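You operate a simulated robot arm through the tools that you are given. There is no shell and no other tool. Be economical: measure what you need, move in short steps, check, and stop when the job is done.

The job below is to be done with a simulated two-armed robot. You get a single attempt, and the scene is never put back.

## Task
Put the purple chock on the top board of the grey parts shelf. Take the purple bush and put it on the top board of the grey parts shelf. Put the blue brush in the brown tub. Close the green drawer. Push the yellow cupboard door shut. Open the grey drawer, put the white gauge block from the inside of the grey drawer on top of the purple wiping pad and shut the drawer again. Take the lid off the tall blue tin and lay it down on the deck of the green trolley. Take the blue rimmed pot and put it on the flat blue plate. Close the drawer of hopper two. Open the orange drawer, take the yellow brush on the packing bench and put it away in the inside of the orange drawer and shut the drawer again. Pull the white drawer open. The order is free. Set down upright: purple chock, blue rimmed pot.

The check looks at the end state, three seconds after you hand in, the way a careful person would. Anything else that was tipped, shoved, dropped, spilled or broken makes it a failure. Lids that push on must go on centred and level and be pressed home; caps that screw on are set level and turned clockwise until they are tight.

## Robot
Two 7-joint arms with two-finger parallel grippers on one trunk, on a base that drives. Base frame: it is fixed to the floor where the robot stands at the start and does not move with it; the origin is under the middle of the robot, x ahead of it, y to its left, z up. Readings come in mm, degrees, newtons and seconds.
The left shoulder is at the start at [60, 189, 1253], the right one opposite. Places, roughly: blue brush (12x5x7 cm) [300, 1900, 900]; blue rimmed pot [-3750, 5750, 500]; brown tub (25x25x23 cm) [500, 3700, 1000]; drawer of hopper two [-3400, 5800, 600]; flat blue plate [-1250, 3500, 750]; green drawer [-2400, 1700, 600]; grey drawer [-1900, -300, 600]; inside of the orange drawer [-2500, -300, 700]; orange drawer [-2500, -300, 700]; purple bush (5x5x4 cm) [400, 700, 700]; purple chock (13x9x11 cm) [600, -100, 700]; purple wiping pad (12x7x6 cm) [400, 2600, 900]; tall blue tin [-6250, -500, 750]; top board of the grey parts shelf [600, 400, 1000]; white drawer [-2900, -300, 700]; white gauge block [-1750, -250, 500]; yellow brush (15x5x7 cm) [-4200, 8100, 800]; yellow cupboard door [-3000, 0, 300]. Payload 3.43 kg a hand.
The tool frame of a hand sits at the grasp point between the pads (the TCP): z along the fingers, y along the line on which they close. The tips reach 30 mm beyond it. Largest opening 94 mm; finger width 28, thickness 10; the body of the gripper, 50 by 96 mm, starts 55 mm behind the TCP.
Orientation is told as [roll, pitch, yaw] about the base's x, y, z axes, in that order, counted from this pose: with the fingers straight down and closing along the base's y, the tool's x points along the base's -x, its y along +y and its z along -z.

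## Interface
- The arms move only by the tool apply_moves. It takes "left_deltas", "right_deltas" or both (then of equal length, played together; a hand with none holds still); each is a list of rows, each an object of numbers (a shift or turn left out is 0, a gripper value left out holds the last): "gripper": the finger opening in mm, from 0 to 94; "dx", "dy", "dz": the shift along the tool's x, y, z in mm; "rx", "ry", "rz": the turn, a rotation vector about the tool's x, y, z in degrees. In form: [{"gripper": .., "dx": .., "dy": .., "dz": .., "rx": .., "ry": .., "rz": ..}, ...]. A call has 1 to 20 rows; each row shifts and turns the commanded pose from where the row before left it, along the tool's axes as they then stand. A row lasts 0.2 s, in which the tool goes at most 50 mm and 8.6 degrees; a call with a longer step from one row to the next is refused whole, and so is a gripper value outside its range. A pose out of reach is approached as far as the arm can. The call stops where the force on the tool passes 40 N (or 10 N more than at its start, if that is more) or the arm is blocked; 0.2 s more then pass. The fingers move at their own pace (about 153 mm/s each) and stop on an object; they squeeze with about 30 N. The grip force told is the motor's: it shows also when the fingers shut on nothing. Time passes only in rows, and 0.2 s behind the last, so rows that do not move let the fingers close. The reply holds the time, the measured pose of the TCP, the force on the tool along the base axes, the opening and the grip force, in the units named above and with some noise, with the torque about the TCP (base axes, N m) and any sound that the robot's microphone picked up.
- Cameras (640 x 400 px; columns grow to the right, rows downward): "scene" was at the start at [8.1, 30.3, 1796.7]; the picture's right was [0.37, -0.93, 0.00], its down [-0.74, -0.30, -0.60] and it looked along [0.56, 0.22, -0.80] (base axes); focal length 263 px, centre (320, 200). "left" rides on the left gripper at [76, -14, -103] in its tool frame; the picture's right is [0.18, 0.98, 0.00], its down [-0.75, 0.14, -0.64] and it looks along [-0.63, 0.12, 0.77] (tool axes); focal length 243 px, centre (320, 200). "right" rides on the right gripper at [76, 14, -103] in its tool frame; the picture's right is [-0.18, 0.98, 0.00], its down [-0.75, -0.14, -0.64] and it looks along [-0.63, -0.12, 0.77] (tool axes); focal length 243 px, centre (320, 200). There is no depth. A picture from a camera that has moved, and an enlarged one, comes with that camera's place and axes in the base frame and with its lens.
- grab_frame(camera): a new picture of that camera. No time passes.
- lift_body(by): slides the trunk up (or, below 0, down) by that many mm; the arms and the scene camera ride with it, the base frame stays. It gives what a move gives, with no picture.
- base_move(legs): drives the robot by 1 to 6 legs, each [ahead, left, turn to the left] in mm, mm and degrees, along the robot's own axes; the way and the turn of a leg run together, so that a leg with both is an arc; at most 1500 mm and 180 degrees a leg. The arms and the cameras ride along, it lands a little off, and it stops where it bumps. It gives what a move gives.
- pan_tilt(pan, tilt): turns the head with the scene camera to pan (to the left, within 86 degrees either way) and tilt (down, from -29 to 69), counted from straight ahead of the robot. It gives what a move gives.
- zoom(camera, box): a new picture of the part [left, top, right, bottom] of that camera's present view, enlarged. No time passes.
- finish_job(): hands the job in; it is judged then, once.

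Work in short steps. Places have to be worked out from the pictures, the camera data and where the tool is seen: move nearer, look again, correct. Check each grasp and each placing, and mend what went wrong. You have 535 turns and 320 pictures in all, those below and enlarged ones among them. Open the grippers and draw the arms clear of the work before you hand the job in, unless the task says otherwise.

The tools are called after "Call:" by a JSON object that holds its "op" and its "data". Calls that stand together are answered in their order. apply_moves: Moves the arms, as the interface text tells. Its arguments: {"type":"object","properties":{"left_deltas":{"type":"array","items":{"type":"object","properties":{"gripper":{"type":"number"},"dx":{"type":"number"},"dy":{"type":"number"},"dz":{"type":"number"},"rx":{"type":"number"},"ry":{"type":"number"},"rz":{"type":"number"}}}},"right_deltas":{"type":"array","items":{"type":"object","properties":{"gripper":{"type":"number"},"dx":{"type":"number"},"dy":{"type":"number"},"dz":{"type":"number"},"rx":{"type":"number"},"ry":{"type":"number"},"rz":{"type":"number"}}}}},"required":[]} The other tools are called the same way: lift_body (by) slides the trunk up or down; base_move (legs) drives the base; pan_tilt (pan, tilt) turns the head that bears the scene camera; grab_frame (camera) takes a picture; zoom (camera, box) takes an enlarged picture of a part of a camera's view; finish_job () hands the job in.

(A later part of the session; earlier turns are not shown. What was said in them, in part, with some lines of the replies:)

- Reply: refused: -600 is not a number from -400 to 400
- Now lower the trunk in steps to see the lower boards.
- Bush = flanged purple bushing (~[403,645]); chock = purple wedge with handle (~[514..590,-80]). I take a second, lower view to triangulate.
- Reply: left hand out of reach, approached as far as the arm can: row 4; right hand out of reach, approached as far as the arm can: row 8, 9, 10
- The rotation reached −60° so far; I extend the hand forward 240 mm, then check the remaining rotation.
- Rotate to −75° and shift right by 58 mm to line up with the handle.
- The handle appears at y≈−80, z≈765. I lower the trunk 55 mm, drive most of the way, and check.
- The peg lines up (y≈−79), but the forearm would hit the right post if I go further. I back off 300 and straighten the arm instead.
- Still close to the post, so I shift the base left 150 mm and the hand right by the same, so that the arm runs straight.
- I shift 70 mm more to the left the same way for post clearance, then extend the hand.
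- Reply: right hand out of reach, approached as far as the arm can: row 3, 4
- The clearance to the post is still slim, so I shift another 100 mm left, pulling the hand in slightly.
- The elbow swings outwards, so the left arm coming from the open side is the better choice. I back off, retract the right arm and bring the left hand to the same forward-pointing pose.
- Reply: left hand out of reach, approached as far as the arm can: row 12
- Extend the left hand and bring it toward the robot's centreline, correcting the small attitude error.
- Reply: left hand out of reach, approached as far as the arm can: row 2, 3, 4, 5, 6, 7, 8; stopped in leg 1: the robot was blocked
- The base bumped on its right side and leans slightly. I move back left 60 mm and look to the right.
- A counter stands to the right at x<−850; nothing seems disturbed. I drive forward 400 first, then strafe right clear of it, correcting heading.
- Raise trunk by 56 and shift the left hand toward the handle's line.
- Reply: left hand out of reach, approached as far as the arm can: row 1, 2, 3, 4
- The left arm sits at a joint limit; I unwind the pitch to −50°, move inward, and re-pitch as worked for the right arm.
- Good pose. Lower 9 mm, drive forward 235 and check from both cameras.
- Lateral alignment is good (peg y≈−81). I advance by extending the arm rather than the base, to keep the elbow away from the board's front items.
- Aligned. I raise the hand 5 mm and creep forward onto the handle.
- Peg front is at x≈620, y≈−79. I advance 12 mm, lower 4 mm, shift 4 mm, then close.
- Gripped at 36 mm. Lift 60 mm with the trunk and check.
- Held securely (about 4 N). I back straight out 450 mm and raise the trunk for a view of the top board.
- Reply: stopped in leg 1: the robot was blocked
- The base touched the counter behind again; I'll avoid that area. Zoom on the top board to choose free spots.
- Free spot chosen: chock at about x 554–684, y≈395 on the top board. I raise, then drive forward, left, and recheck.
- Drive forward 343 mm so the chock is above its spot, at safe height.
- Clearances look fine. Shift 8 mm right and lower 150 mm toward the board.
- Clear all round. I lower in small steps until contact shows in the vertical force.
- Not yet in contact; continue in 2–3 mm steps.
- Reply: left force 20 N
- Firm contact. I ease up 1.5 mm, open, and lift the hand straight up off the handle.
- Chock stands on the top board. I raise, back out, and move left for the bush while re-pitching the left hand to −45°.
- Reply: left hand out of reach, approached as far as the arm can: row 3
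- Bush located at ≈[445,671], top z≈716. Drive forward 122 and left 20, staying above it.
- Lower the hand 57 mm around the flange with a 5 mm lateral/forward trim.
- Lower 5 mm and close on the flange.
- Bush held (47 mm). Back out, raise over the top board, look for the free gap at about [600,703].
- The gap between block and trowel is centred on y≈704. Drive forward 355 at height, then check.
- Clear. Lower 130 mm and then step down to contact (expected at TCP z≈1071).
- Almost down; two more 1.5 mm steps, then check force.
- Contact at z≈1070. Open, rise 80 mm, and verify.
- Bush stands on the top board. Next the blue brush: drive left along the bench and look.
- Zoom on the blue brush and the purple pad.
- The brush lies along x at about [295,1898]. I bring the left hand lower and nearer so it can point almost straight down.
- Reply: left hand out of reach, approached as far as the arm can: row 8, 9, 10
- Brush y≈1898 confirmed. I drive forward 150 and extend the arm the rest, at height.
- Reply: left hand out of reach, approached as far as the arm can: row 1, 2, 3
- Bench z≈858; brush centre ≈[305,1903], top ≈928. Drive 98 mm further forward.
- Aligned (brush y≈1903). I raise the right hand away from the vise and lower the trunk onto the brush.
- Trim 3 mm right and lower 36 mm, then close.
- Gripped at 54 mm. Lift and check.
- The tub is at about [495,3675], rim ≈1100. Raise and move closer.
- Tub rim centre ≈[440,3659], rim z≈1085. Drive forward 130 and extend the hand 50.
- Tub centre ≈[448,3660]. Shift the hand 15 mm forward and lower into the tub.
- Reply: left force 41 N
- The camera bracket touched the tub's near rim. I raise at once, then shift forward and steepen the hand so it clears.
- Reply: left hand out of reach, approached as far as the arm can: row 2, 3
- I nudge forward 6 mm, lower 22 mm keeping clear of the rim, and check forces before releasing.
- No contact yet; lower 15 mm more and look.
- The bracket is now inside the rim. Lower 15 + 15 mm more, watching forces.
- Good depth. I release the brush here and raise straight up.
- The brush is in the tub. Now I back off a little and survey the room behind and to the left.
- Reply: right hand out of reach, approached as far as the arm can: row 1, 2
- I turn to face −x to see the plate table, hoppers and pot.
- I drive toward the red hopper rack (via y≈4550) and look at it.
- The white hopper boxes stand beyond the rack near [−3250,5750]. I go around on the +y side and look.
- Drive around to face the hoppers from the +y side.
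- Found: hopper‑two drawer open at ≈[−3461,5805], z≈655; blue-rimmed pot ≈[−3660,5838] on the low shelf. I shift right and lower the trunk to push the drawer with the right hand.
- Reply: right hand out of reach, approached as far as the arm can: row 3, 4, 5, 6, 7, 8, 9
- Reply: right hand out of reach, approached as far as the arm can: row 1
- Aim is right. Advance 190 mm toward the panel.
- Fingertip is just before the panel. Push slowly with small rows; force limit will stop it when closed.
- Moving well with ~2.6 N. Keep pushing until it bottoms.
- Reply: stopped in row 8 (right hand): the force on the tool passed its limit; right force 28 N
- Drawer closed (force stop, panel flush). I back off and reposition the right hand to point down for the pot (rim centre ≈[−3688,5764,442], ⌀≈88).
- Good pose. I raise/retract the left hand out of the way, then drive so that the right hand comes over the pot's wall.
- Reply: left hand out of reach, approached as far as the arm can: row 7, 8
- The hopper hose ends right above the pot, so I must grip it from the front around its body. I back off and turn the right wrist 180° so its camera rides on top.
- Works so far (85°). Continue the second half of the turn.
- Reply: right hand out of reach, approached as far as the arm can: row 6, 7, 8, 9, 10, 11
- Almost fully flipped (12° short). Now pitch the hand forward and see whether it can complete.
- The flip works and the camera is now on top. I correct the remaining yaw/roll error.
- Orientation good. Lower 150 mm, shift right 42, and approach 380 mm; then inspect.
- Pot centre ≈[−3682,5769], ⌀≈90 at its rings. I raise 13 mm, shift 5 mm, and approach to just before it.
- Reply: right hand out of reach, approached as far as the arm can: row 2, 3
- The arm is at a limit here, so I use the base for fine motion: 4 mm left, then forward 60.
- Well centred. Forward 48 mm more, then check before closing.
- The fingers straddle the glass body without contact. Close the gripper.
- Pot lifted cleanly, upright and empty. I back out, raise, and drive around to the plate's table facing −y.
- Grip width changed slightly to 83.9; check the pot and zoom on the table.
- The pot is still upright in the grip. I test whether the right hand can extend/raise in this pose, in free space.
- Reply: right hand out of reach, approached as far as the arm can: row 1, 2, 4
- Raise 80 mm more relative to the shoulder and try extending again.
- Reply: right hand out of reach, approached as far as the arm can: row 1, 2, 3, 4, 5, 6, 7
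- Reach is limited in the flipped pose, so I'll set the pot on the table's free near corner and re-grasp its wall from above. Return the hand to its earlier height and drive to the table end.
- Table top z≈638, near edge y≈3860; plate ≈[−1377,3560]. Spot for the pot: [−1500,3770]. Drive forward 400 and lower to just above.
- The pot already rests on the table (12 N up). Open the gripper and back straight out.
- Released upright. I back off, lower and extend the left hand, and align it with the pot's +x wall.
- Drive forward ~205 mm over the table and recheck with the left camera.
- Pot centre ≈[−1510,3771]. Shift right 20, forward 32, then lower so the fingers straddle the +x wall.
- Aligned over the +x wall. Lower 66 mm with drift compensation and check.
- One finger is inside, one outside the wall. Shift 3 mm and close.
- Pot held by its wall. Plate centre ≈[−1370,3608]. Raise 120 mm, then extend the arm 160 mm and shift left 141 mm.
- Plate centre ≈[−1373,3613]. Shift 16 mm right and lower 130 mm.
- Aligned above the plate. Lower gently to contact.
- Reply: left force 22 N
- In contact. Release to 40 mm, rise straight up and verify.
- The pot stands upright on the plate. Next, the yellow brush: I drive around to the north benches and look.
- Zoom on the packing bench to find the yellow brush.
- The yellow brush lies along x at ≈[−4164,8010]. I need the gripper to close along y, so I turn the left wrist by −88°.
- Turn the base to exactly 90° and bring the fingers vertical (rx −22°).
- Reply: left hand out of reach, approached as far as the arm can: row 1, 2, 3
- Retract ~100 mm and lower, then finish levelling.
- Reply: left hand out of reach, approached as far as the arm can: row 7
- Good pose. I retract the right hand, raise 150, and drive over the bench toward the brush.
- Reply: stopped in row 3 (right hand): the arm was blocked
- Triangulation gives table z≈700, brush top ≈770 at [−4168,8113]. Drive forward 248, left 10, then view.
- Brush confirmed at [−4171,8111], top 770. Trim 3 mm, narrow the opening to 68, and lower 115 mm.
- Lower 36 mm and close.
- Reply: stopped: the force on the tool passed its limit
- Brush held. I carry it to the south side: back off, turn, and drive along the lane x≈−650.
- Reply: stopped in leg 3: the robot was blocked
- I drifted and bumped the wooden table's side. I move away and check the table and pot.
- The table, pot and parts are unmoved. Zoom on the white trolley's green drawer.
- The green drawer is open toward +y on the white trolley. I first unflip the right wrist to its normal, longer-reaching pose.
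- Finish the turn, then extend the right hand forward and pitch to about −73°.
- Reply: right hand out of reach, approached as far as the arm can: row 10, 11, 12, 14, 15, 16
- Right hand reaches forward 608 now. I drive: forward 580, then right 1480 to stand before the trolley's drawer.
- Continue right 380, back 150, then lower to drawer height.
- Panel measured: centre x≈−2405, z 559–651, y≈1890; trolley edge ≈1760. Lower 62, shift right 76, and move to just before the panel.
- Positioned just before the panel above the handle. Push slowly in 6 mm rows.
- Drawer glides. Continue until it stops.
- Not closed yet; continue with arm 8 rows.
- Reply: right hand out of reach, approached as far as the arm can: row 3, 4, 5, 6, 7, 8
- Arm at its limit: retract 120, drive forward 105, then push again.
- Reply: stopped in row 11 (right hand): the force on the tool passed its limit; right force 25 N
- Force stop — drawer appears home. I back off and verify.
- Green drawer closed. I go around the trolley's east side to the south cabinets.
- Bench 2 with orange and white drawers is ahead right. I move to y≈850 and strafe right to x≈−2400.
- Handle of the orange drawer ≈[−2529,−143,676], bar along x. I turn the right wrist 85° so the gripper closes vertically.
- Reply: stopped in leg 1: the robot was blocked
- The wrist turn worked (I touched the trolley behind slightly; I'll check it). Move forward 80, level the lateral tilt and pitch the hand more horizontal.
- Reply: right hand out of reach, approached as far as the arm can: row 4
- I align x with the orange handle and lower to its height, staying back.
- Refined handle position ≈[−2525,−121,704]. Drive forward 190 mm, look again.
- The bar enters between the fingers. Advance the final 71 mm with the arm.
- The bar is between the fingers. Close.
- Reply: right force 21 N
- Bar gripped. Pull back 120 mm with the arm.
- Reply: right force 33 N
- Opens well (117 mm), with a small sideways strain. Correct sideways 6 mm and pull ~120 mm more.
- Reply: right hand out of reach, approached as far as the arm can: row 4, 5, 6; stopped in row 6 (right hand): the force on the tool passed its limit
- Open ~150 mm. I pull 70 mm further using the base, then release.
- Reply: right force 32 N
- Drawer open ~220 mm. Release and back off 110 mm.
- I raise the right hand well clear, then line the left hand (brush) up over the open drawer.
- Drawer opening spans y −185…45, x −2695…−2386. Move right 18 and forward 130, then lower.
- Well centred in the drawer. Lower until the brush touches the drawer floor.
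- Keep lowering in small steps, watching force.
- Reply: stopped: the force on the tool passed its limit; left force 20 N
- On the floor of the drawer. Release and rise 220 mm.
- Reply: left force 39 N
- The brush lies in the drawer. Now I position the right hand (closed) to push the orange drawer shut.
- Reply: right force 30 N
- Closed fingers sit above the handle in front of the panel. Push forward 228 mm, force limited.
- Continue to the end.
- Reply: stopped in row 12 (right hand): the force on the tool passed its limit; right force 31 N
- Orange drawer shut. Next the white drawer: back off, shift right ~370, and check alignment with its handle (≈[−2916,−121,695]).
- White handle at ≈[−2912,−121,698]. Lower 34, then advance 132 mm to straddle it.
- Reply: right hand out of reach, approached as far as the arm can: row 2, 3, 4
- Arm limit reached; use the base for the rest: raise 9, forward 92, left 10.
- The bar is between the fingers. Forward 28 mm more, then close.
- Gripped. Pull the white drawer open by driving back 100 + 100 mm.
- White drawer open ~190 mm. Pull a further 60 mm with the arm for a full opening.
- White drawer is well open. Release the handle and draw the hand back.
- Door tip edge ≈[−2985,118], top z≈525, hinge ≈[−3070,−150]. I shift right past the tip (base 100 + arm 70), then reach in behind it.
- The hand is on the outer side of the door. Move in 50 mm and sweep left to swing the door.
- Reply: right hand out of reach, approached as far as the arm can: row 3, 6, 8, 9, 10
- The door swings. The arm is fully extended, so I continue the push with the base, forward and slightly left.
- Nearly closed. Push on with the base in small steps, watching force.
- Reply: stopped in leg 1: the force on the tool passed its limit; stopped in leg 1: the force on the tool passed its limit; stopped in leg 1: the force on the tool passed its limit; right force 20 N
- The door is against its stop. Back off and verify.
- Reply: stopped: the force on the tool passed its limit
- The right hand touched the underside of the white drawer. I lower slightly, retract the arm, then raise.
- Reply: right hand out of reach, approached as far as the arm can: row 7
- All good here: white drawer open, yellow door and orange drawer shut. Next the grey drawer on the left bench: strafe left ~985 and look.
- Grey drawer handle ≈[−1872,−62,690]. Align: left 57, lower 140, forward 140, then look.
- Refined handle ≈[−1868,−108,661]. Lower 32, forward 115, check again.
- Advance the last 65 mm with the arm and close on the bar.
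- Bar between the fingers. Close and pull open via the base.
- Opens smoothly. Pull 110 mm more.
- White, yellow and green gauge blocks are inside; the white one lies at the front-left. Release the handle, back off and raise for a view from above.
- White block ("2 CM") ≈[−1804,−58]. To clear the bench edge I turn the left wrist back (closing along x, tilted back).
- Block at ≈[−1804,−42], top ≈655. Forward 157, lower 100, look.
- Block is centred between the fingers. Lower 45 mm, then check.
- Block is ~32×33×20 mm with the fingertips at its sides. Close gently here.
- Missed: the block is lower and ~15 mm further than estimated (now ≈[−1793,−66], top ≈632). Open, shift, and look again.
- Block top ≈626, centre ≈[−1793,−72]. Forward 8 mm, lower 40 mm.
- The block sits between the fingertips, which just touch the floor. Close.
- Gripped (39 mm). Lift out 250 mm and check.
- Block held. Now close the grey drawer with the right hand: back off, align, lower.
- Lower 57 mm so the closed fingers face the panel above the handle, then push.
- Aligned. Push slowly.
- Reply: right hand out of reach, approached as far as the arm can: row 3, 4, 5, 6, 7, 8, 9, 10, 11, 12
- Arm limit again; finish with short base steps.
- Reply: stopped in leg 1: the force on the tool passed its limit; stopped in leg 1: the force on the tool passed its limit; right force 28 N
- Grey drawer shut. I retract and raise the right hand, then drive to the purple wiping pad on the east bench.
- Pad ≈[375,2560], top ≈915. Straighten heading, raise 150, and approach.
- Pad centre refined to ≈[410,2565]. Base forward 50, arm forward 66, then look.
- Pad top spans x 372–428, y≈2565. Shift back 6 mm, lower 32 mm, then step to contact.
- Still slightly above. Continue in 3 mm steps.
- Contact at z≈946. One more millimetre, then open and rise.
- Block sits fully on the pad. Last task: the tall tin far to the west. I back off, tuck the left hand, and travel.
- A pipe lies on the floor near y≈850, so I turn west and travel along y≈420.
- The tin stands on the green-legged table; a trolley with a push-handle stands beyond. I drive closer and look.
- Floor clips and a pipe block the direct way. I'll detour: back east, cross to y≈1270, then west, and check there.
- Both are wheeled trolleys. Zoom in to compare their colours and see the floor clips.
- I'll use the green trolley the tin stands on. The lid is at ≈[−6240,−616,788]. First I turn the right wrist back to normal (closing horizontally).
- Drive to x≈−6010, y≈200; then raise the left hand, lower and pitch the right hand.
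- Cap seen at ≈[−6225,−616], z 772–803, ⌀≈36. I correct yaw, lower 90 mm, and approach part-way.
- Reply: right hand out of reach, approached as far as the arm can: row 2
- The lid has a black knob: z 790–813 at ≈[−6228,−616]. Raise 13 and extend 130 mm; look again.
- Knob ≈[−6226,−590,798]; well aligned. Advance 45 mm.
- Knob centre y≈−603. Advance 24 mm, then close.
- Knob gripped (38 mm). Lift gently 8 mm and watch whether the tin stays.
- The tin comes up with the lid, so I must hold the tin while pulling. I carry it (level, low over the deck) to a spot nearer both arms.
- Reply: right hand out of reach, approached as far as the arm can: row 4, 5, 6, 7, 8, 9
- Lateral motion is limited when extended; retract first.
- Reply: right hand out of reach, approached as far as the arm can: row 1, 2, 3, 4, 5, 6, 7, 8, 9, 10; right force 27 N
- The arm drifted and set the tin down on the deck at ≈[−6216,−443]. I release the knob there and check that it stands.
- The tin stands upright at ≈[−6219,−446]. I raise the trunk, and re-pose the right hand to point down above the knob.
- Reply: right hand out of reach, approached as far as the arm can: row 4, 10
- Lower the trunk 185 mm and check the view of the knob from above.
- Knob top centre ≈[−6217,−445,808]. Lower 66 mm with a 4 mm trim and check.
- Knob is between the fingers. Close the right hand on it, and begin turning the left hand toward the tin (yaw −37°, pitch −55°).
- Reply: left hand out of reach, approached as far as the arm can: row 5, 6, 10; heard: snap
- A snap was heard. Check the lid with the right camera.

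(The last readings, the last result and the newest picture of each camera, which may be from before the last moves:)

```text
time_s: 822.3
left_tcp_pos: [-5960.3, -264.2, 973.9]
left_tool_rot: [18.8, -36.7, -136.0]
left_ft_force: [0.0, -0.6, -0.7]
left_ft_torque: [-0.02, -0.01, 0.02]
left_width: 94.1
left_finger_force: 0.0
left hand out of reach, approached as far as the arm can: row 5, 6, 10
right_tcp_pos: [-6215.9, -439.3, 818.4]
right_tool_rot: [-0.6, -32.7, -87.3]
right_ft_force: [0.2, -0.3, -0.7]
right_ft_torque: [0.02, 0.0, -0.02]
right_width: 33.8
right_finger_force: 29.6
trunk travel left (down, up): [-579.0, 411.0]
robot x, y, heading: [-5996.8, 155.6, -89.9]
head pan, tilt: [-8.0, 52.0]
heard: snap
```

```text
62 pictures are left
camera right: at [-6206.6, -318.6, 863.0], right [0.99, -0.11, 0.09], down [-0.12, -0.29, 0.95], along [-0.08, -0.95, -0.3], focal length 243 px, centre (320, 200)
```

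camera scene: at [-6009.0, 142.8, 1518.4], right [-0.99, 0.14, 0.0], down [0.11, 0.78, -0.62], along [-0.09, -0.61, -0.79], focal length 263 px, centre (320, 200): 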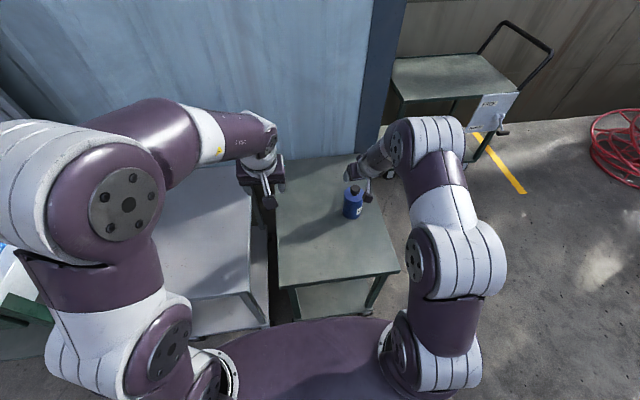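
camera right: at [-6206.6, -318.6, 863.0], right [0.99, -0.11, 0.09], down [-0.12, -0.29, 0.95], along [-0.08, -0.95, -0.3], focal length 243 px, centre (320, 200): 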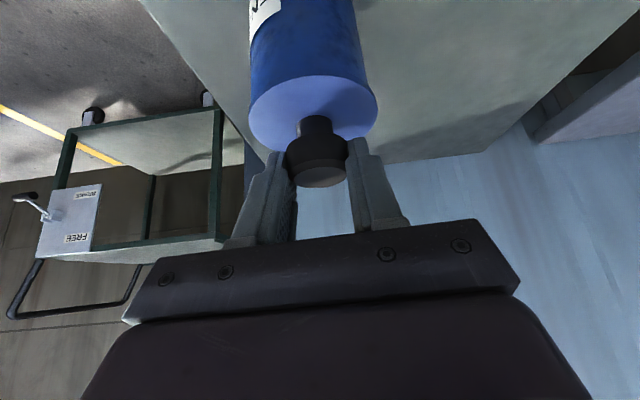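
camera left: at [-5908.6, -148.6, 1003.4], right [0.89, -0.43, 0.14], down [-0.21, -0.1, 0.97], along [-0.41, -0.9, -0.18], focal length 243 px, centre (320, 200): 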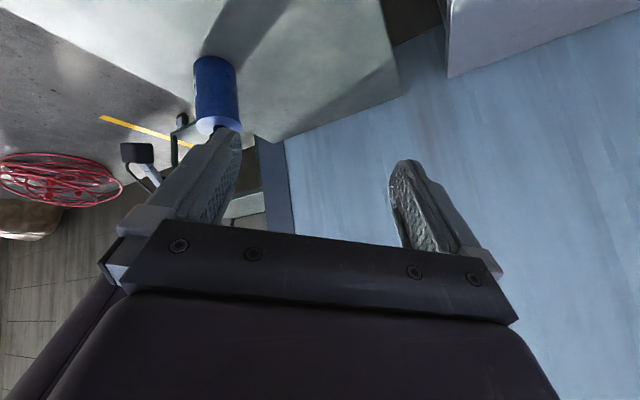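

The black cap may have popped loose. Lift 10 mm gently and look.

Call:
{"op": "apply_moves", "data": {"right_deltas": [{"dx": -1.4, "dz": -2.1}, {"dx": -1.4, "dz": -2.1}, {"dx": -1.4, "dz": -2.1}, {"dx": -1.4, "dz": -2.1}]}}

Call:
{"op": "grab_frame", "data": {"camera": "right"}}

```text
time_s: 823.3
left_tcp_pos: [-5959.7, -264.1, 974.3]
left_tool_rot: [18.8, -36.5, -135.9]
left_ft_force: [0.2, -0.4, 0.3]
left_ft_torque: [0.01, -0.04, 0.0]
left_width: 93.9
left_finger_force: 0.1
right_tcp_pos: [-6216.6, -440.3, 829.9]
right_tool_rot: [-0.5, -32.6, -87.4]
right_ft_force: [-0.1, -0.2, -0.5]
right_ft_torque: [0.0, -0.01, 0.01]
right_width: 33.3
right_finger_force: 30.2
trunk travel left (down, up): [-579.0, 411.0]
robot x, y, heading: [-5994.1, 152.6, -90.0]
head pan, tilt: [-8.0, 52.0]
```

```text
61 pictures are left
camera right: at [-6206.5, -319.2, 873.6], right [0.99, -0.12, 0.09], down [-0.12, -0.29, 0.95], along [-0.08, -0.95, -0.3], focal length 243 px, centre (320, 200)
```

right: 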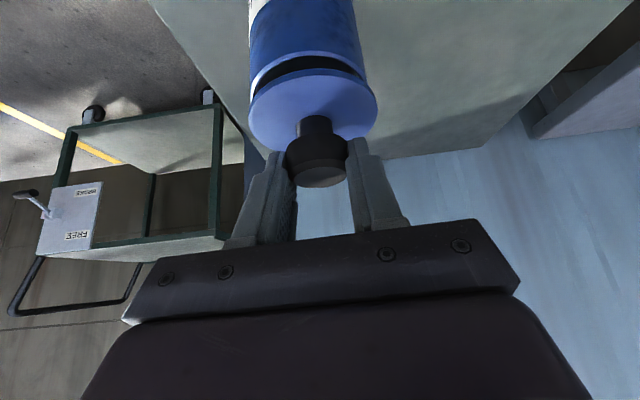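

The lid has come off cleanly. Raise 60 mm, shift 130 mm east, and lower toward the deck.

Call:
{"op": "lift_body", "data": {"by": 60}}

Call:
{"op": "base_move", "data": {"legs": [[0, 130, 0]]}}

Call:
{"op": "lift_body", "data": {"by": -150}}

Call:
{"op": "grab_frame", "data": {"camera": "right"}}

Call:
{"op": "zoom", "data": {"camera": "scene", "box": [240, 90, 440, 290]}}

```text
time_s: 824.3
left_tcp_pos: [-5960.3, -265.6, 1034.1]
left_tool_rot: [18.9, -36.5, -136.0]
left_ft_force: [0.0, -0.3, 0.6]
left_ft_torque: [0.01, -0.01, -0.04]
left_width: 94.0
left_finger_force: 0.0
right_tcp_pos: [-6215.9, -439.4, 888.0]
right_tool_rot: [-0.5, -32.8, -87.3]
right_ft_force: [0.2, 0.0, -0.3]
right_ft_torque: [0.01, -0.02, 0.0]
right_width: 33.5
right_finger_force: 29.8
trunk travel left (down, up): [-639.0, 351.0]
robot x, y, heading: [-5997.8, 157.3, -89.8]
head pan, tilt: [-8.0, 52.0]
```

```text
time_s: 825.6
left_tcp_pos: [-5829.8, -264.4, 1033.6]
left_tool_rot: [18.9, -36.6, -136.1]
left_ft_force: [-0.2, 0.3, 0.8]
left_ft_torque: [0.0, 0.02, -0.03]
left_width: 93.9
left_finger_force: 0.0
right_tcp_pos: [-6087.3, -438.8, 888.9]
right_tool_rot: [-0.6, -32.6, -87.4]
right_ft_force: [0.0, -0.5, 0.2]
right_ft_torque: [0.03, 0.0, -0.01]
right_width: 34.0
right_finger_force: 30.3
trunk travel left (down, up): [-639.0, 351.0]
robot x, y, heading: [-5868.7, 153.7, -90.0]
head pan, tilt: [-8.0, 52.0]
```

```text
time_s: 827.4
left_tcp_pos: [-5829.8, -264.9, 884.7]
left_tool_rot: [18.9, -36.5, -136.0]
left_ft_force: [0.4, -0.4, 0.1]
left_ft_torque: [-0.03, -0.02, -0.04]
left_width: 93.9
left_finger_force: 0.0
right_tcp_pos: [-6087.2, -439.7, 739.1]
right_tool_rot: [-0.6, -32.6, -87.5]
right_ft_force: [1.1, -0.3, 0.1]
right_ft_torque: [-0.02, 0.04, -0.02]
right_width: 33.7
right_finger_force: 29.9
trunk travel left (down, up): [-489.0, 501.0]
robot x, y, heading: [-5867.8, 156.5, -90.2]
head pan, tilt: [-8.0, 52.0]
```

```text
60 pictures are left
camera right: at [-6076.2, -318.9, 783.5], right [0.99, -0.12, 0.09], down [-0.12, -0.29, 0.95], along [-0.08, -0.95, -0.3], focal length 243 px, centre (320, 200)
```

right: 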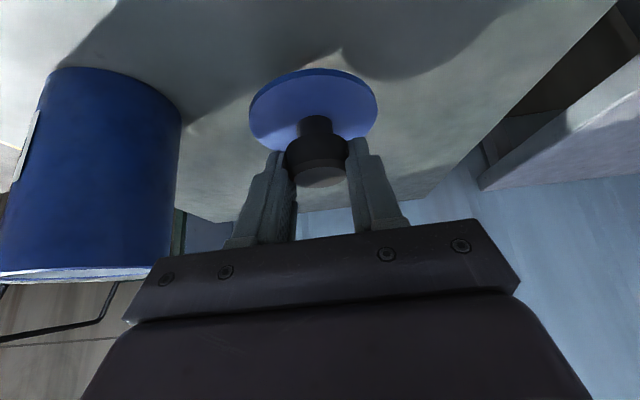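

```text
2.00 times, centred on (340, 190) of scene
camera zoom: at [-5878.4, 143.9, 1362.4], right [-0.99, 0.14, 0.0], down [0.11, 0.78, -0.62], along [-0.09, -0.61, -0.79], focal length 526 px, centre (280, 220)
```

zoom: 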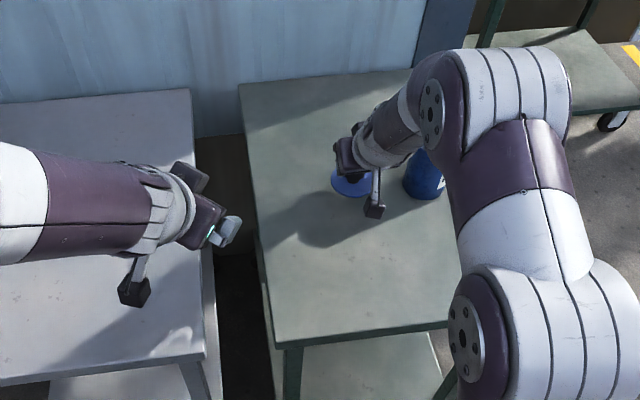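

Clear of the tin. Lower 32 mm, then small steps to contact.

Call:
{"op": "lift_body", "data": {"by": -32}}

Call:
{"op": "apply_moves", "data": {"right_deltas": [{"dx": 1.6, "dz": 2.5}, {"dx": 1.6, "dz": 2.5}]}}

Call:
{"op": "apply_moves", "data": {"right_deltas": [{"dx": 1.1, "dz": 1.7}, {"dx": 1.1, "dz": 1.7}]}}

Call:
{"op": "grab_frame", "data": {"camera": "right"}}

```text
time_s: 828.1
left_tcp_pos: [-5828.6, -262.3, 853.6]
left_tool_rot: [19.0, -36.6, -136.1]
left_ft_force: [0.8, -0.2, 0.3]
left_ft_torque: [0.0, 0.01, -0.01]
left_width: 93.7
left_finger_force: 0.0
right_tcp_pos: [-6086.2, -440.3, 711.6]
right_tool_rot: [-0.7, -33.3, -87.5]
right_ft_force: [-3.1, 0.2, 23.1]
right_ft_torque: [0.17, -0.06, -0.01]
right_width: 33.8
right_finger_force: 30.1
trunk travel left (down, up): [-457.0, 533.0]
robot x, y, heading: [-5865.9, 160.1, -89.9]
head pan, tilt: [-8.0, 52.0]
```

```text
time_s: 828.8
left_tcp_pos: [-5828.8, -261.8, 852.8]
left_tool_rot: [18.9, -36.7, -136.1]
left_ft_force: [0.1, -0.3, -0.5]
left_ft_torque: [0.01, 0.0, -0.03]
left_width: 93.9
left_finger_force: 0.0
right_tcp_pos: [-6087.8, -439.7, 704.5]
right_tool_rot: [-0.8, -33.0, -87.4]
right_ft_force: [-4.4, -0.7, 29.5]
right_ft_torque: [-0.15, -0.07, -0.03]
right_width: 34.3
right_finger_force: 30.1
trunk travel left (down, up): [-457.0, 533.0]
robot x, y, heading: [-5863.2, 153.0, -89.7]
head pan, tilt: [-8.0, 52.0]
```

```text
time_s: 829.3
left_tcp_pos: [-5828.9, -262.0, 853.5]
left_tool_rot: [19.0, -36.6, -136.1]
left_ft_force: [0.9, -0.3, -0.4]
left_ft_torque: [0.01, 0.03, -0.02]
left_width: 93.9
left_finger_force: 0.0
right_tcp_pos: [-6086.0, -440.0, 703.6]
right_tool_rot: [-0.9, -33.4, -87.2]
right_ft_force: [1.3, 13.9, 18.9]
right_ft_torque: [0.72, -0.38, 0.17]
right_width: 34.0
right_finger_force: 30.0
trunk travel left (down, up): [-457.0, 533.0]
robot x, y, heading: [-5866.4, 158.2, -90.1]
head pan, tilt: [-8.0, 52.0]
stopped in row 2 (right hand): the force on the tool passed its limit (the readings are from after the stop); the commanded pose is now the measured one
```

```text
58 pictures are left
camera right: at [-6076.2, -318.4, 746.5], right [0.99, -0.11, 0.09], down [-0.12, -0.28, 0.95], along [-0.08, -0.95, -0.29], focal length 243 px, centre (320, 200)
```

right: 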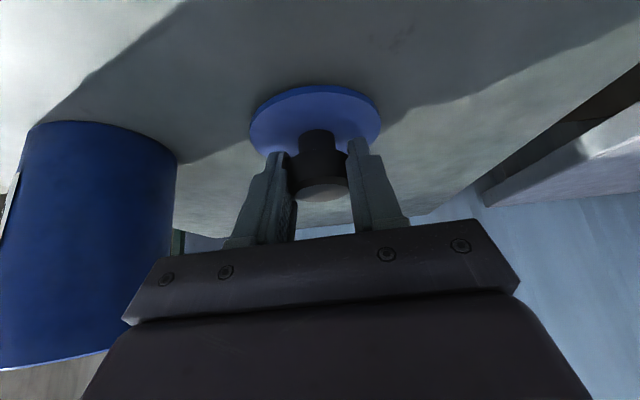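

The lid lies on the deck. Open and lift straight up.

Call:
{"op": "apply_moves", "data": {"right_deltas": [{"gripper": 70}, {}, {}]}}

Call:
{"op": "lift_body", "data": {"by": 120}}

Call:
{"op": "grab_frame", "data": {"camera": "right"}}

```text
time_s: 830.1
left_tcp_pos: [-5828.8, -264.0, 854.1]
left_tool_rot: [19.0, -36.6, -136.2]
left_ft_force: [-0.3, -0.4, -0.4]
left_ft_torque: [-0.02, 0.01, 0.03]
left_width: 93.9
left_finger_force: 0.1
right_tcp_pos: [-6087.2, -442.3, 703.6]
right_tool_rot: [-0.8, -33.4, -87.3]
right_ft_force: [-1.0, -4.8, 23.7]
right_ft_torque: [-0.3, -0.76, -0.2]
right_width: 69.0
right_finger_force: 0.1
trunk travel left (down, up): [-457.0, 533.0]
robot x, y, heading: [-5868.5, 160.7, -89.8]
head pan, tilt: [-8.0, 52.0]
```

```text
time_s: 831.6
left_tcp_pos: [-5830.8, -265.5, 972.2]
left_tool_rot: [18.9, -36.5, -136.0]
left_ft_force: [-0.7, -0.5, -0.3]
left_ft_torque: [0.0, 0.02, 0.01]
left_width: 94.0
left_finger_force: 0.0
right_tcp_pos: [-6087.6, -442.0, 819.6]
right_tool_rot: [-0.7, -33.0, -87.2]
right_ft_force: [0.0, 0.2, 0.5]
right_ft_torque: [0.02, 0.05, 0.01]
right_width: 70.0
right_finger_force: 0.0
trunk travel left (down, up): [-577.0, 413.0]
robot x, y, heading: [-5868.3, 156.4, -89.9]
head pan, tilt: [-8.0, 52.0]
```

```text
57 pictures are left
camera right: at [-6076.6, -320.5, 863.7], right [0.99, -0.11, 0.09], down [-0.12, -0.29, 0.95], along [-0.08, -0.95, -0.3], focal length 243 px, centre (320, 200)
```

right: 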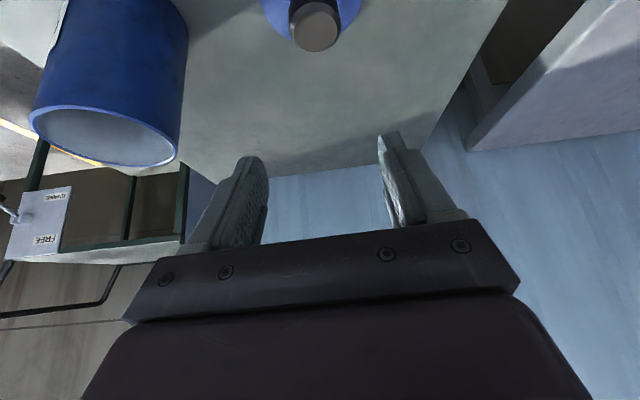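

Lid laid on the deck, tin upright. I'd like to return the tin to its original spot [−6228,−603]. I pitch the right hand to −65°, back off and line up with the tin.

Call:
{"op": "apply_moves", "data": {"right_deltas": [{"ry": -8, "gripper": 94}, {"ry": -8}, {"ry": -8}, {"ry": -8}]}}

Call:
{"op": "base_move", "data": {"legs": [[-115, 0, 0], [0, -130, 0]]}}

Call:
{"op": "lift_body", "data": {"by": -97}}

Call:
{"op": "grab_frame", "data": {"camera": "right"}}

```text
time_s: 832.6
left_tcp_pos: [-5829.9, -267.1, 971.7]
left_tool_rot: [18.8, -36.4, -136.0]
left_ft_force: [-1.3, -0.1, 0.2]
left_ft_torque: [0.03, 0.01, -0.02]
left_width: 94.2
left_finger_force: 0.0
right_tcp_pos: [-6084.8, -492.8, 805.5]
right_tool_rot: [1.9, -57.6, -87.4]
right_ft_force: [-0.1, 0.1, -0.4]
right_ft_torque: [-0.02, 0.02, 0.02]
right_width: 94.0
right_finger_force: 0.0
right hand out of reach, approached as far as the arm can: row 3, 4
trunk travel left (down, up): [-577.0, 413.0]
robot x, y, heading: [-5866.2, 155.9, -89.8]
head pan, tilt: [-8.0, 52.0]
```

```text
time_s: 834.7
left_tcp_pos: [-5962.8, -147.5, 972.1]
left_tool_rot: [19.1, -36.5, -135.9]
left_ft_force: [0.0, 0.4, -0.5]
left_ft_torque: [-0.03, -0.03, 0.02]
left_width: 94.1
left_finger_force: 0.0
right_tcp_pos: [-6216.0, -374.8, 806.3]
right_tool_rot: [1.9, -57.6, -87.4]
right_ft_force: [-0.6, -0.5, 0.0]
right_ft_torque: [0.0, -0.02, 0.04]
right_width: 94.0
right_finger_force: 0.1
trunk travel left (down, up): [-577.0, 413.0]
robot x, y, heading: [-6000.3, 270.0, -90.0]
head pan, tilt: [-8.0, 52.0]
```

```text
time_s: 836.0
left_tcp_pos: [-5962.4, -147.9, 874.5]
left_tool_rot: [18.9, -36.5, -136.0]
left_ft_force: [0.3, 0.1, -0.3]
left_ft_torque: [0.01, 0.03, 0.01]
left_width: 94.3
left_finger_force: 0.1
right_tcp_pos: [-6214.8, -374.3, 709.7]
right_tool_rot: [1.8, -57.7, -87.2]
right_ft_force: [0.3, -0.3, -0.6]
right_ft_torque: [-0.01, -0.01, 0.02]
right_width: 94.2
right_finger_force: 0.0
trunk travel left (down, up): [-480.0, 510.0]
robot x, y, heading: [-6003.3, 269.3, -90.1]
head pan, tilt: [-8.0, 52.0]
```

```text
56 pictures are left
camera right: at [-6210.3, -245.7, 700.2], right [0.98, -0.02, 0.17], down [-0.17, 0.13, 0.98], along [-0.04, -0.99, 0.12], focal length 243 px, centre (320, 200)
```

right: 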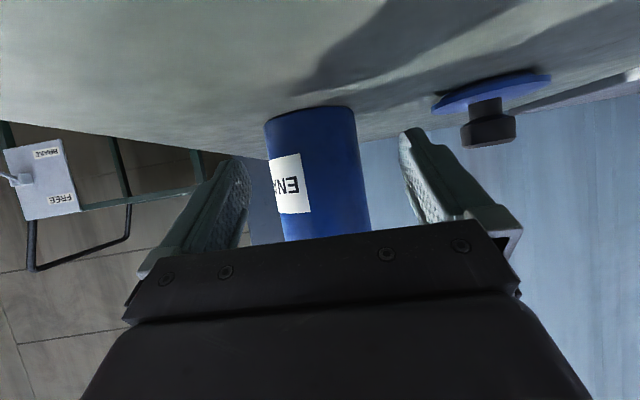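

Tin is between the fingers' line. Forward 60 mm and close on its body.

Call:
{"op": "base_move", "data": {"legs": [[60, -2, 0]]}}

Call:
{"op": "grab_frame", "data": {"camera": "right"}}

```text
time_s: 837.0
left_tcp_pos: [-5964.4, -209.9, 874.3]
left_tool_rot: [18.8, -36.6, -135.9]
left_ft_force: [-0.4, -0.9, 0.0]
left_ft_torque: [0.0, -0.02, -0.03]
left_width: 94.1
left_finger_force: 0.1
right_tcp_pos: [-6217.5, -435.3, 709.0]
right_tool_rot: [1.9, -57.5, -87.2]
right_ft_force: [0.0, 0.4, -0.3]
right_ft_torque: [0.01, -0.01, 0.0]
right_width: 94.0
right_finger_force: 0.1
trunk travel left (down, up): [-480.0, 510.0]
robot x, y, heading: [-5999.0, 214.5, -89.9]
head pan, tilt: [-8.0, 52.0]
```

```text
55 pictures are left
camera right: at [-6212.0, -307.4, 699.2], right [0.98, -0.02, 0.17], down [-0.17, 0.12, 0.98], along [-0.04, -0.99, 0.12], focal length 243 px, centre (320, 200)
```

right: 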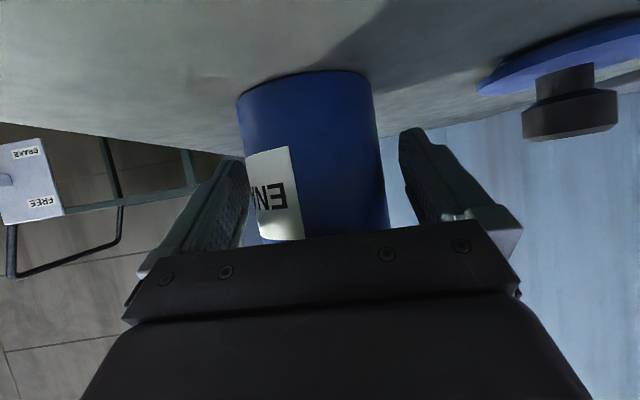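

Shift 4 mm toward the tin's centre and close.

Call:
{"op": "apply_moves", "data": {"right_deltas": [{"dy": -4}, {"gripper": 50}, {}, {}, {}]}}

Call:
{"op": "lift_body", "data": {"by": 12}}

Call:
{"op": "grab_frame", "data": {"camera": "right"}}

```text
time_s: 838.2
left_tcp_pos: [-5964.3, -207.7, 874.5]
left_tool_rot: [18.8, -36.5, -135.9]
left_ft_force: [-0.7, 0.6, 0.4]
left_ft_torque: [0.01, 0.0, 0.02]
left_width: 94.0
left_finger_force: 0.1
right_tcp_pos: [-6219.3, -435.7, 709.8]
right_tool_rot: [1.9, -57.6, -87.0]
right_ft_force: [4.5, -1.5, 2.4]
right_ft_torque: [-0.14, -0.01, 0.07]
right_width: 70.7
right_finger_force: 29.5
trunk travel left (down, up): [-480.0, 510.0]
robot x, y, heading: [-6000.5, 208.8, -90.0]
head pan, tilt: [-8.0, 52.0]
```

```text
time_s: 838.8
left_tcp_pos: [-5964.4, -209.3, 886.4]
left_tool_rot: [18.9, -36.4, -136.0]
left_ft_force: [0.3, -1.1, 0.1]
left_ft_torque: [0.02, 0.0, 0.03]
left_width: 93.8
left_finger_force: 0.2
right_tcp_pos: [-6221.0, -435.4, 721.1]
right_tool_rot: [1.8, -57.5, -87.2]
right_ft_force: [-0.5, -0.5, -3.1]
right_ft_torque: [0.07, 0.0, 0.03]
right_width: 70.9
right_finger_force: 29.5
trunk travel left (down, up): [-492.0, 498.0]
robot x, y, heading: [-6001.8, 211.1, -90.3]
head pan, tilt: [-8.0, 52.0]
```

```text
54 pictures are left
camera right: at [-6216.0, -306.7, 710.9], right [0.98, -0.02, 0.17], down [-0.17, 0.12, 0.98], along [-0.04, -0.99, 0.12], focal length 243 px, centre (320, 200)
```

right: 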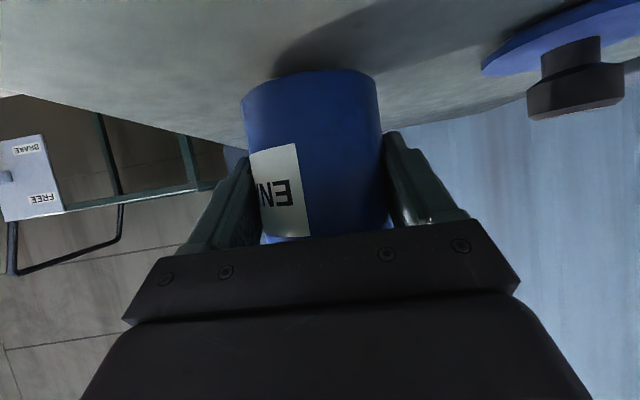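

Tin held level. Return it: base forward 60 and right 7, then arm forward 96.

Call:
{"op": "base_move", "data": {"legs": [[60, -6, 0.2]]}}

Call:
{"op": "apply_moves", "data": {"right_deltas": [{"dz": 13.5, "dx": -8.6}, {"dz": 13.5, "dx": -8.6}, {"dz": 13.5, "dx": -8.6}, {"dz": 13.5, "dx": -8.6}, {"dz": 13.5, "dx": -8.6}, {"dz": 13.5, "dx": -8.6}]}}

Call:
{"op": "grab_frame", "data": {"camera": "right"}}

```text
time_s: 839.8
left_tcp_pos: [-5969.0, -269.0, 885.7]
left_tool_rot: [18.8, -36.4, -135.7]
left_ft_force: [0.3, 0.0, -0.7]
left_ft_torque: [0.02, -0.01, -0.02]
left_width: 94.0
left_finger_force: 0.0
right_tcp_pos: [-6225.9, -496.7, 720.2]
right_tool_rot: [1.9, -57.5, -87.0]
right_ft_force: [-0.9, 0.3, -5.2]
right_ft_torque: [0.03, 0.01, 0.0]
right_width: 70.7
right_finger_force: 30.0
trunk travel left (down, up): [-492.0, 498.0]
robot x, y, heading: [-6009.9, 153.2, -89.7]
head pan, tilt: [-8.0, 52.0]
```

```text
time_s: 841.2
left_tcp_pos: [-5967.5, -268.0, 887.1]
left_tool_rot: [18.9, -36.5, -135.8]
left_ft_force: [-0.2, 0.1, 0.0]
left_ft_torque: [-0.03, 0.04, 0.0]
left_width: 94.2
left_finger_force: 0.1
right_tcp_pos: [-6218.5, -593.4, 720.5]
right_tool_rot: [1.8, -57.5, -86.9]
right_ft_force: [0.6, 0.7, -3.0]
right_ft_torque: [0.02, 0.02, 0.03]
right_width: 70.4
right_finger_force: 30.3
trunk travel left (down, up): [-492.0, 498.0]
robot x, y, heading: [-6008.0, 151.9, -90.0]
head pan, tilt: [-8.0, 52.0]
```

```text
53 pictures are left
camera right: at [-6212.8, -463.6, 711.6], right [0.98, -0.02, 0.17], down [-0.17, 0.12, 0.98], along [-0.04, -0.99, 0.12], focal length 243 px, centre (320, 200)
```

right: 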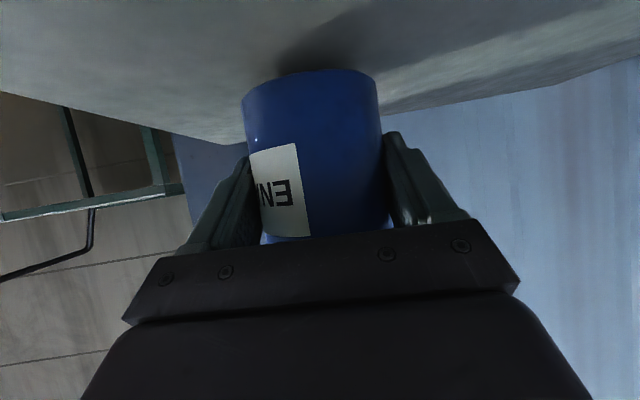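

Shift 9 mm west and lower to the deck.

Call:
{"op": "apply_moves", "data": {"right_deltas": [{"dy": -9}, {"dx": 3.4, "dz": 2.1}, {"dx": 3.4, "dz": 2.1}]}}

Call:
{"op": "apply_moves", "data": {"right_deltas": [{"dx": 1.7, "dz": 1.1}]}}

```text
time_s: 842.0
left_tcp_pos: [-5969.4, -267.6, 887.5]
left_tool_rot: [18.9, -36.5, -135.8]
left_ft_force: [-0.5, -0.5, 1.2]
left_ft_torque: [0.0, 0.0, -0.01]
left_width: 94.2
left_finger_force: 0.0
right_tcp_pos: [-6226.3, -593.1, 711.8]
right_tool_rot: [1.9, -57.6, -87.1]
right_ft_force: [0.4, 0.2, -3.0]
right_ft_torque: [0.03, 0.03, -0.02]
right_width: 70.9
right_finger_force: 30.6
trunk travel left (down, up): [-492.0, 498.0]
robot x, y, heading: [-6007.9, 153.8, -89.6]
head pan, tilt: [-8.0, 52.0]
```

```text
time_s: 842.4
left_tcp_pos: [-5967.6, -267.8, 887.7]
left_tool_rot: [18.9, -36.4, -135.8]
left_ft_force: [-0.4, 0.5, -0.6]
left_ft_torque: [-0.04, -0.02, -0.02]
left_width: 94.0
left_finger_force: 0.0
right_tcp_pos: [-6226.1, -592.3, 710.3]
right_tool_rot: [2.0, -57.7, -87.0]
right_ft_force: [0.2, 0.4, -3.3]
right_ft_torque: [-0.01, -0.01, -0.03]
right_width: 70.8
right_finger_force: 30.4
trunk travel left (down, up): [-492.0, 498.0]
robot x, y, heading: [-6006.5, 151.1, -89.9]
head pan, tilt: [-8.0, 52.0]
```

Call:
{"op": "apply_moves", "data": {"right_deltas": [{"dx": 1.3, "dz": 0.8}]}}

Call:
{"op": "apply_moves", "data": {"right_deltas": [{"dx": 1.3, "dz": 0.8}]}}

```text
time_s: 842.8
left_tcp_pos: [-5967.9, -266.9, 886.4]
left_tool_rot: [18.9, -36.5, -135.9]
left_ft_force: [0.6, -0.3, 0.3]
left_ft_torque: [-0.04, -0.03, 0.0]
left_width: 94.1
left_finger_force: 0.2
right_tcp_pos: [-6225.3, -592.1, 710.4]
right_tool_rot: [1.8, -57.6, -87.0]
right_ft_force: [0.2, -0.2, -3.1]
right_ft_torque: [0.01, 0.06, 0.04]
right_width: 70.9
right_finger_force: 30.5
trunk travel left (down, up): [-492.0, 498.0]
robot x, y, heading: [-6006.4, 151.1, -89.9]
head pan, tilt: [-8.0, 52.0]
```

```text
time_s: 843.2
left_tcp_pos: [-5968.0, -268.1, 887.8]
left_tool_rot: [18.9, -36.5, -135.8]
left_ft_force: [0.0, 0.5, 0.5]
left_ft_torque: [-0.01, -0.02, -0.03]
left_width: 93.9
left_finger_force: 0.1
right_tcp_pos: [-6225.8, -592.3, 709.8]
right_tool_rot: [1.8, -57.7, -87.0]
right_ft_force: [-1.5, 0.3, 0.9]
right_ft_torque: [0.0, 0.22, -0.02]
right_width: 70.8
right_finger_force: 30.1
trunk travel left (down, up): [-492.0, 498.0]
robot x, y, heading: [-6006.7, 151.6, -89.6]
head pan, tilt: [-8.0, 52.0]
```

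Contact. Open wide and withdraw straight back.

Call:
{"op": "apply_moves", "data": {"right_deltas": [{"dx": 0.8, "dz": 0.5}, {"gripper": 94}, {}, {}, {"dz": -13.5, "dx": 8.6}, {"dz": -13.5, "dx": 8.6}, {"dz": -13.5, "dx": 8.6}, {"dz": -13.5, "dx": 8.6}, {"dz": -13.5, "dx": 8.6}]}}

Call:
{"op": "grab_frame", "data": {"camera": "right"}}

```text
time_s: 845.2
left_tcp_pos: [-5968.0, -266.7, 886.7]
left_tool_rot: [18.8, -36.5, -135.8]
left_ft_force: [0.0, 0.5, 0.3]
left_ft_torque: [0.0, -0.03, -0.04]
left_width: 94.2
left_finger_force: 0.0
right_tcp_pos: [-6231.3, -511.1, 708.0]
right_tool_rot: [1.8, -57.6, -87.0]
right_ft_force: [-0.6, -0.2, -0.6]
right_ft_torque: [0.03, 0.03, 0.06]
right_width: 94.1
right_finger_force: 0.0
trunk travel left (down, up): [-492.0, 498.0]
robot x, y, heading: [-6010.9, 154.9, -89.8]
head pan, tilt: [-8.0, 52.0]
```

```text
52 pictures are left
camera right: at [-6227.5, -383.1, 698.4], right [0.98, -0.02, 0.17], down [-0.17, 0.13, 0.98], along [-0.04, -0.99, 0.12], focal length 243 px, centre (320, 200)
```

right: 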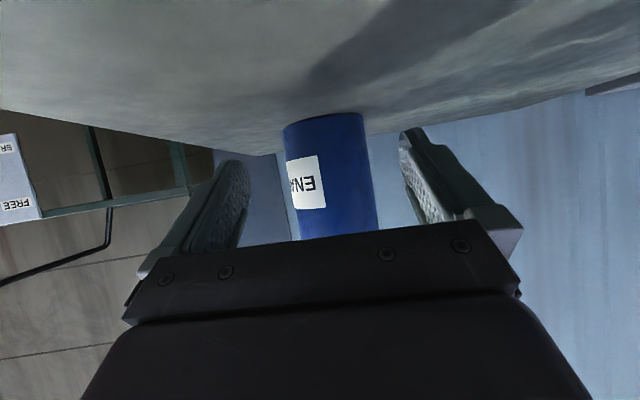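

Tin stands at its original place. Raise, move off, and take a final look at this trolley.

Call:
{"op": "lift_body", "data": {"by": 300}}

Call:
{"op": "base_move", "data": {"legs": [[0, 350, 0], [250, 0, 0]]}}

```text
time_s: 848.2
left_tcp_pos: [-5968.6, -268.1, 1187.3]
left_tool_rot: [19.0, -36.5, -135.9]
left_ft_force: [-0.6, 0.3, 0.1]
left_ft_torque: [-0.03, -0.03, 0.02]
left_width: 94.1
left_finger_force: 0.1
right_tcp_pos: [-6231.6, -513.4, 1007.8]
right_tool_rot: [1.8, -57.6, -86.9]
right_ft_force: [-0.4, -0.1, 0.4]
right_ft_torque: [0.01, -0.02, -0.03]
right_width: 94.0
right_finger_force: 0.1
trunk travel left (down, up): [-792.0, 198.0]
robot x, y, heading: [-6008.6, 148.6, -90.0]
head pan, tilt: [-8.0, 52.0]
```

```text
time_s: 851.3
left_tcp_pos: [-5615.7, -383.1, 1185.4]
left_tool_rot: [18.7, -36.4, -135.5]
left_ft_force: [-0.3, -1.2, -0.6]
left_ft_torque: [0.05, -0.01, -0.03]
left_width: 94.1
left_finger_force: 0.1
right_tcp_pos: [-5878.4, -627.4, 1005.7]
right_tool_rot: [1.7, -57.4, -86.8]
right_ft_force: [0.3, -1.2, -1.5]
right_ft_torque: [0.0, 0.01, 0.02]
right_width: 93.9
right_finger_force: 0.0
trunk travel left (down, up): [-792.0, 198.0]
robot x, y, heading: [-5658.1, 42.9, -89.6]
head pan, tilt: [-8.0, 52.0]
stopped in leg 2: the robot was blocked; the commanded pose is now the measured one
```

I drove forward by mistake and touched the grey trolley. Back off and check.

Call:
{"op": "base_move", "data": {"legs": [[-330, 0, 0]]}}

Call:
{"op": "pan_tilt", "data": {"pan": -25, "tilt": 40}}

Call:
{"op": "grab_frame", "data": {"camera": "scene"}}

```text
time_s: 853.5
left_tcp_pos: [-5618.0, -45.6, 1187.4]
left_tool_rot: [18.9, -36.5, -135.8]
left_ft_force: [-0.2, -0.6, 0.3]
left_ft_torque: [-0.01, 0.0, -0.01]
left_width: 94.0
left_finger_force: 0.0
right_tcp_pos: [-5882.4, -290.8, 1008.1]
right_tool_rot: [1.8, -57.6, -86.9]
right_ft_force: [-0.5, -0.4, -0.9]
right_ft_torque: [0.01, 0.0, 0.02]
right_width: 94.0
right_finger_force: 0.1
trunk travel left (down, up): [-792.0, 198.0]
robot x, y, heading: [-5658.4, 373.6, -89.8]
head pan, tilt: [-8.0, 52.0]
```

```text
time_s: 854.3
left_tcp_pos: [-5617.3, -45.3, 1187.7]
left_tool_rot: [18.9, -36.6, -135.7]
left_ft_force: [0.7, -0.4, -0.1]
left_ft_torque: [-0.02, -0.01, -0.01]
left_width: 94.2
left_finger_force: 0.1
right_tcp_pos: [-5881.9, -290.3, 1008.4]
right_tool_rot: [1.8, -57.6, -86.9]
right_ft_force: [0.2, -0.3, -0.4]
right_ft_torque: [0.02, 0.01, 0.0]
right_width: 94.0
right_finger_force: 0.1
trunk travel left (down, up): [-792.0, 198.0]
robot x, y, heading: [-5656.2, 370.6, -89.9]
head pan, tilt: [-25.0, 40.0]
```

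```text
51 pictures are left
camera scene: at [-5693.6, 359.7, 1682.2], right [-0.91, 0.42, 0.0], down [0.27, 0.58, -0.77], along [-0.32, -0.7, -0.64], focal length 263 px, centre (320, 200)
```

scene: 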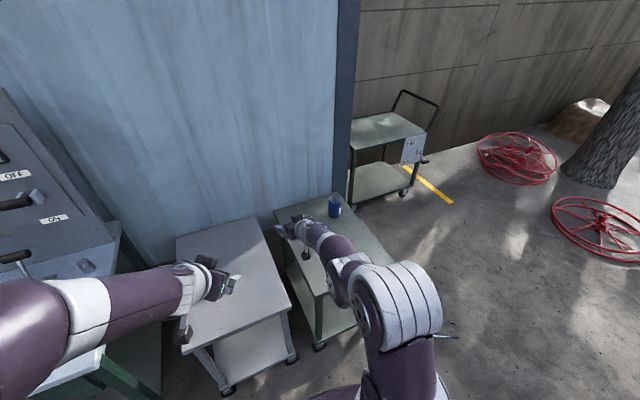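

The trolleys look unmoved. Before handing in I check the white trolley (which I had touched from the south) and its drawer; drive back east.

Call:
{"op": "base_move", "data": {"legs": [[0, 0, 90], [1250, 0, 0], [1200, 0, 0], [0, 430, 0]]}}

Call:
{"op": "pan_tilt", "data": {"pan": 20, "tilt": 25}}

Call:
{"op": "grab_frame", "data": {"camera": "scene"}}

```text
time_s: 872.4
left_tcp_pos: [-2763.6, 794.7, 1186.0]
left_tool_rot: [18.9, -36.5, -47.1]
left_ft_force: [-0.7, -1.1, -0.1]
left_ft_torque: [-0.01, 0.01, 0.0]
left_width: 94.1
left_finger_force: 0.0
right_tcp_pos: [-2525.7, 525.3, 1007.6]
right_tool_rot: [1.9, -57.6, 1.7]
right_ft_force: [-0.1, -0.9, -1.4]
right_ft_torque: [0.01, -0.03, -0.02]
right_width: 94.2
right_finger_force: 0.1
trunk travel left (down, up): [-792.0, 198.0]
robot x, y, heading: [-3180.9, 764.8, -1.4]
head pan, tilt: [-25.0, 40.0]
```

```text
time_s: 873.5
left_tcp_pos: [-2763.3, 793.7, 1186.3]
left_tool_rot: [18.9, -36.5, -47.0]
left_ft_force: [-0.6, 0.0, 0.1]
left_ft_torque: [0.0, 0.01, -0.01]
left_width: 93.9
left_finger_force: 0.0
right_tcp_pos: [-2525.8, 525.6, 1007.7]
right_tool_rot: [1.8, -57.7, 1.8]
right_ft_force: [-0.1, 0.0, -0.4]
right_ft_torque: [-0.01, 0.0, 0.01]
right_width: 93.9
right_finger_force: 0.1
trunk travel left (down, up): [-792.0, 198.0]
robot x, y, heading: [-3185.8, 765.8, -1.0]
head pan, tilt: [20.0, 25.0]
```

```text
50 pictures are left
camera scene: at [-3157.8, 798.0, 1705.5], right [0.32, -0.95, 0.0], down [-0.4, -0.14, -0.91], along [0.86, 0.29, -0.42], focal length 263 px, centre (320, 200)
```

scene: 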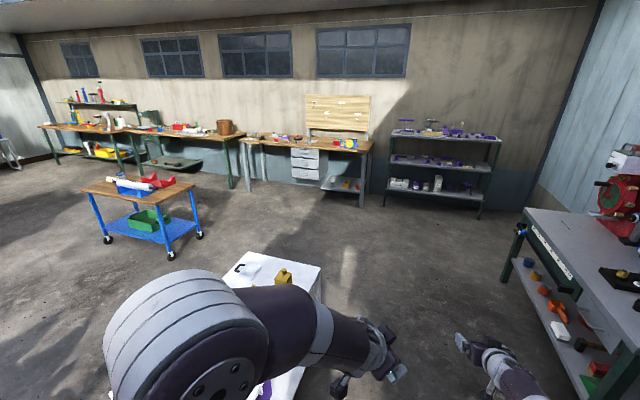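

Continue around to view the trolley's drawer side.

Call:
{"op": "base_move", "data": {"legs": [[1000, 0, 1], [950, 0, 0], [0, 1400, 0], [0, 250, 0], [0, 0, 179]]}}

Call:
{"op": "pan_tilt", "data": {"pan": 32, "tilt": 32}}

Call:
{"op": "zoom", "data": {"camera": "scene", "box": [120, 60, 520, 310]}}

```text
time_s: 898.4
left_tcp_pos: [-1672.3, 2400.5, 1186.6]
left_tool_rot: [18.9, -36.5, 130.4]
left_ft_force: [0.8, -0.6, -0.1]
left_ft_torque: [0.03, 0.02, -0.01]
left_width: 94.0
left_finger_force: 0.0
right_tcp_pos: [-1897.2, 2680.3, 1007.4]
right_tool_rot: [1.7, -57.6, 179.3]
right_ft_force: [0.3, 0.6, 0.4]
right_ft_torque: [0.02, -0.01, -0.02]
right_width: 94.0
right_finger_force: 0.0
trunk travel left (down, up): [-792.0, 198.0]
robot x, y, heading: [-1250.4, 2409.9, 176.4]
head pan, tilt: [20.0, 25.0]
```

```text
time_s: 899.2
left_tcp_pos: [-1671.4, 2401.2, 1186.7]
left_tool_rot: [18.9, -36.5, 130.3]
left_ft_force: [-0.3, 0.8, -0.2]
left_ft_torque: [0.01, 0.0, -0.02]
left_width: 94.0
left_finger_force: 0.1
right_tcp_pos: [-1897.8, 2679.4, 1007.5]
right_tool_rot: [1.7, -57.6, 179.4]
right_ft_force: [-0.6, 0.1, 0.1]
right_ft_torque: [-0.03, 0.02, 0.02]
right_width: 94.3
right_finger_force: 0.0
trunk travel left (down, up): [-792.0, 198.0]
robot x, y, heading: [-1246.3, 2412.9, 176.5]
head pan, tilt: [32.0, 32.0]
```

```text
1.60 times, centred on (320, 185) of scene
camera zoom: at [-1269.4, 2367.8, 1694.5], right [-0.48, 0.88, 0.0], down [0.47, 0.25, -0.85], along [-0.75, -0.4, -0.53], focal length 421 px, centre (320, 224)
```

zoom: 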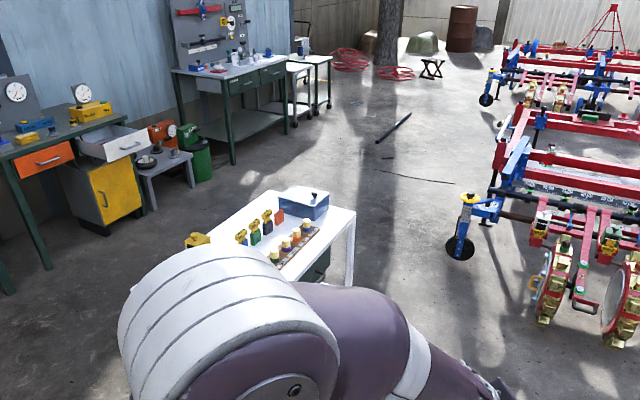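

Zoom on the drawer front.

Call:
{"op": "zoom", "data": {"camera": "scene", "box": [270, 170, 370, 250]}}

```text
5.00 times, centred on (320, 210) of scene
camera zoom: at [-1269.4, 2367.8, 1694.5], right [-0.48, 0.88, 0.0], down [0.47, 0.25, -0.85], along [-0.75, -0.4, -0.53], focal length 1315 px, centre (320, 150)
```

zoom: 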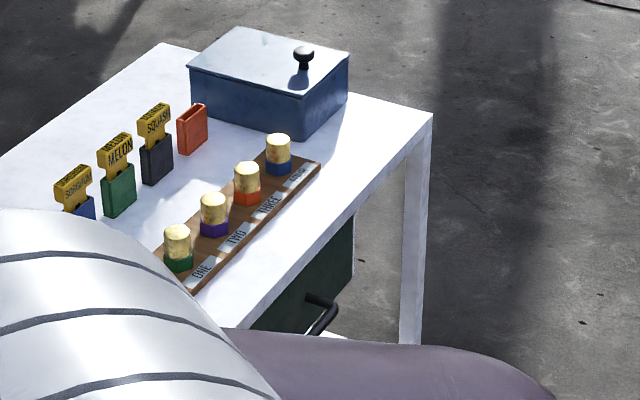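

All work is verified, grippers are open and both arms are clear of the work. I hand the job in.

Call:
{"op": "finish_job", "data": {}}

```text
The job is handed in.
```

I handed the job in with every listed task done and seen done, but two points are uncertain: which green trolley the lid belonged on, and several accidental bumps.

- **Lid and trolley:** there are two green wheeled trolleys near the tin. I laid the lid on the deck of the one the tin stands on, not the one with the push handle.
- **Tin:** the lid first lifted the whole tin with it. I moved the tin about 15 cm to get the lid off, then set it back, upright, at its original spot to within about a centimetre.
- **Bumps:** the base touched the grey counter by the parts shelf (twice), the wooden table holding the pot, the white trolley and the grey trolley. The right hand also knocked the underside of the open white drawer, and the left hand's camera bracket pressed on the brown tub's rim. In later views nothing on the wooden table or white trolley had fallen and the green drawer was still shut; the grey trolley looked in place to about 15 mm. I did not recheck the counter.
- **Blue brush:** it dropped roughly 7 cm into the tub.
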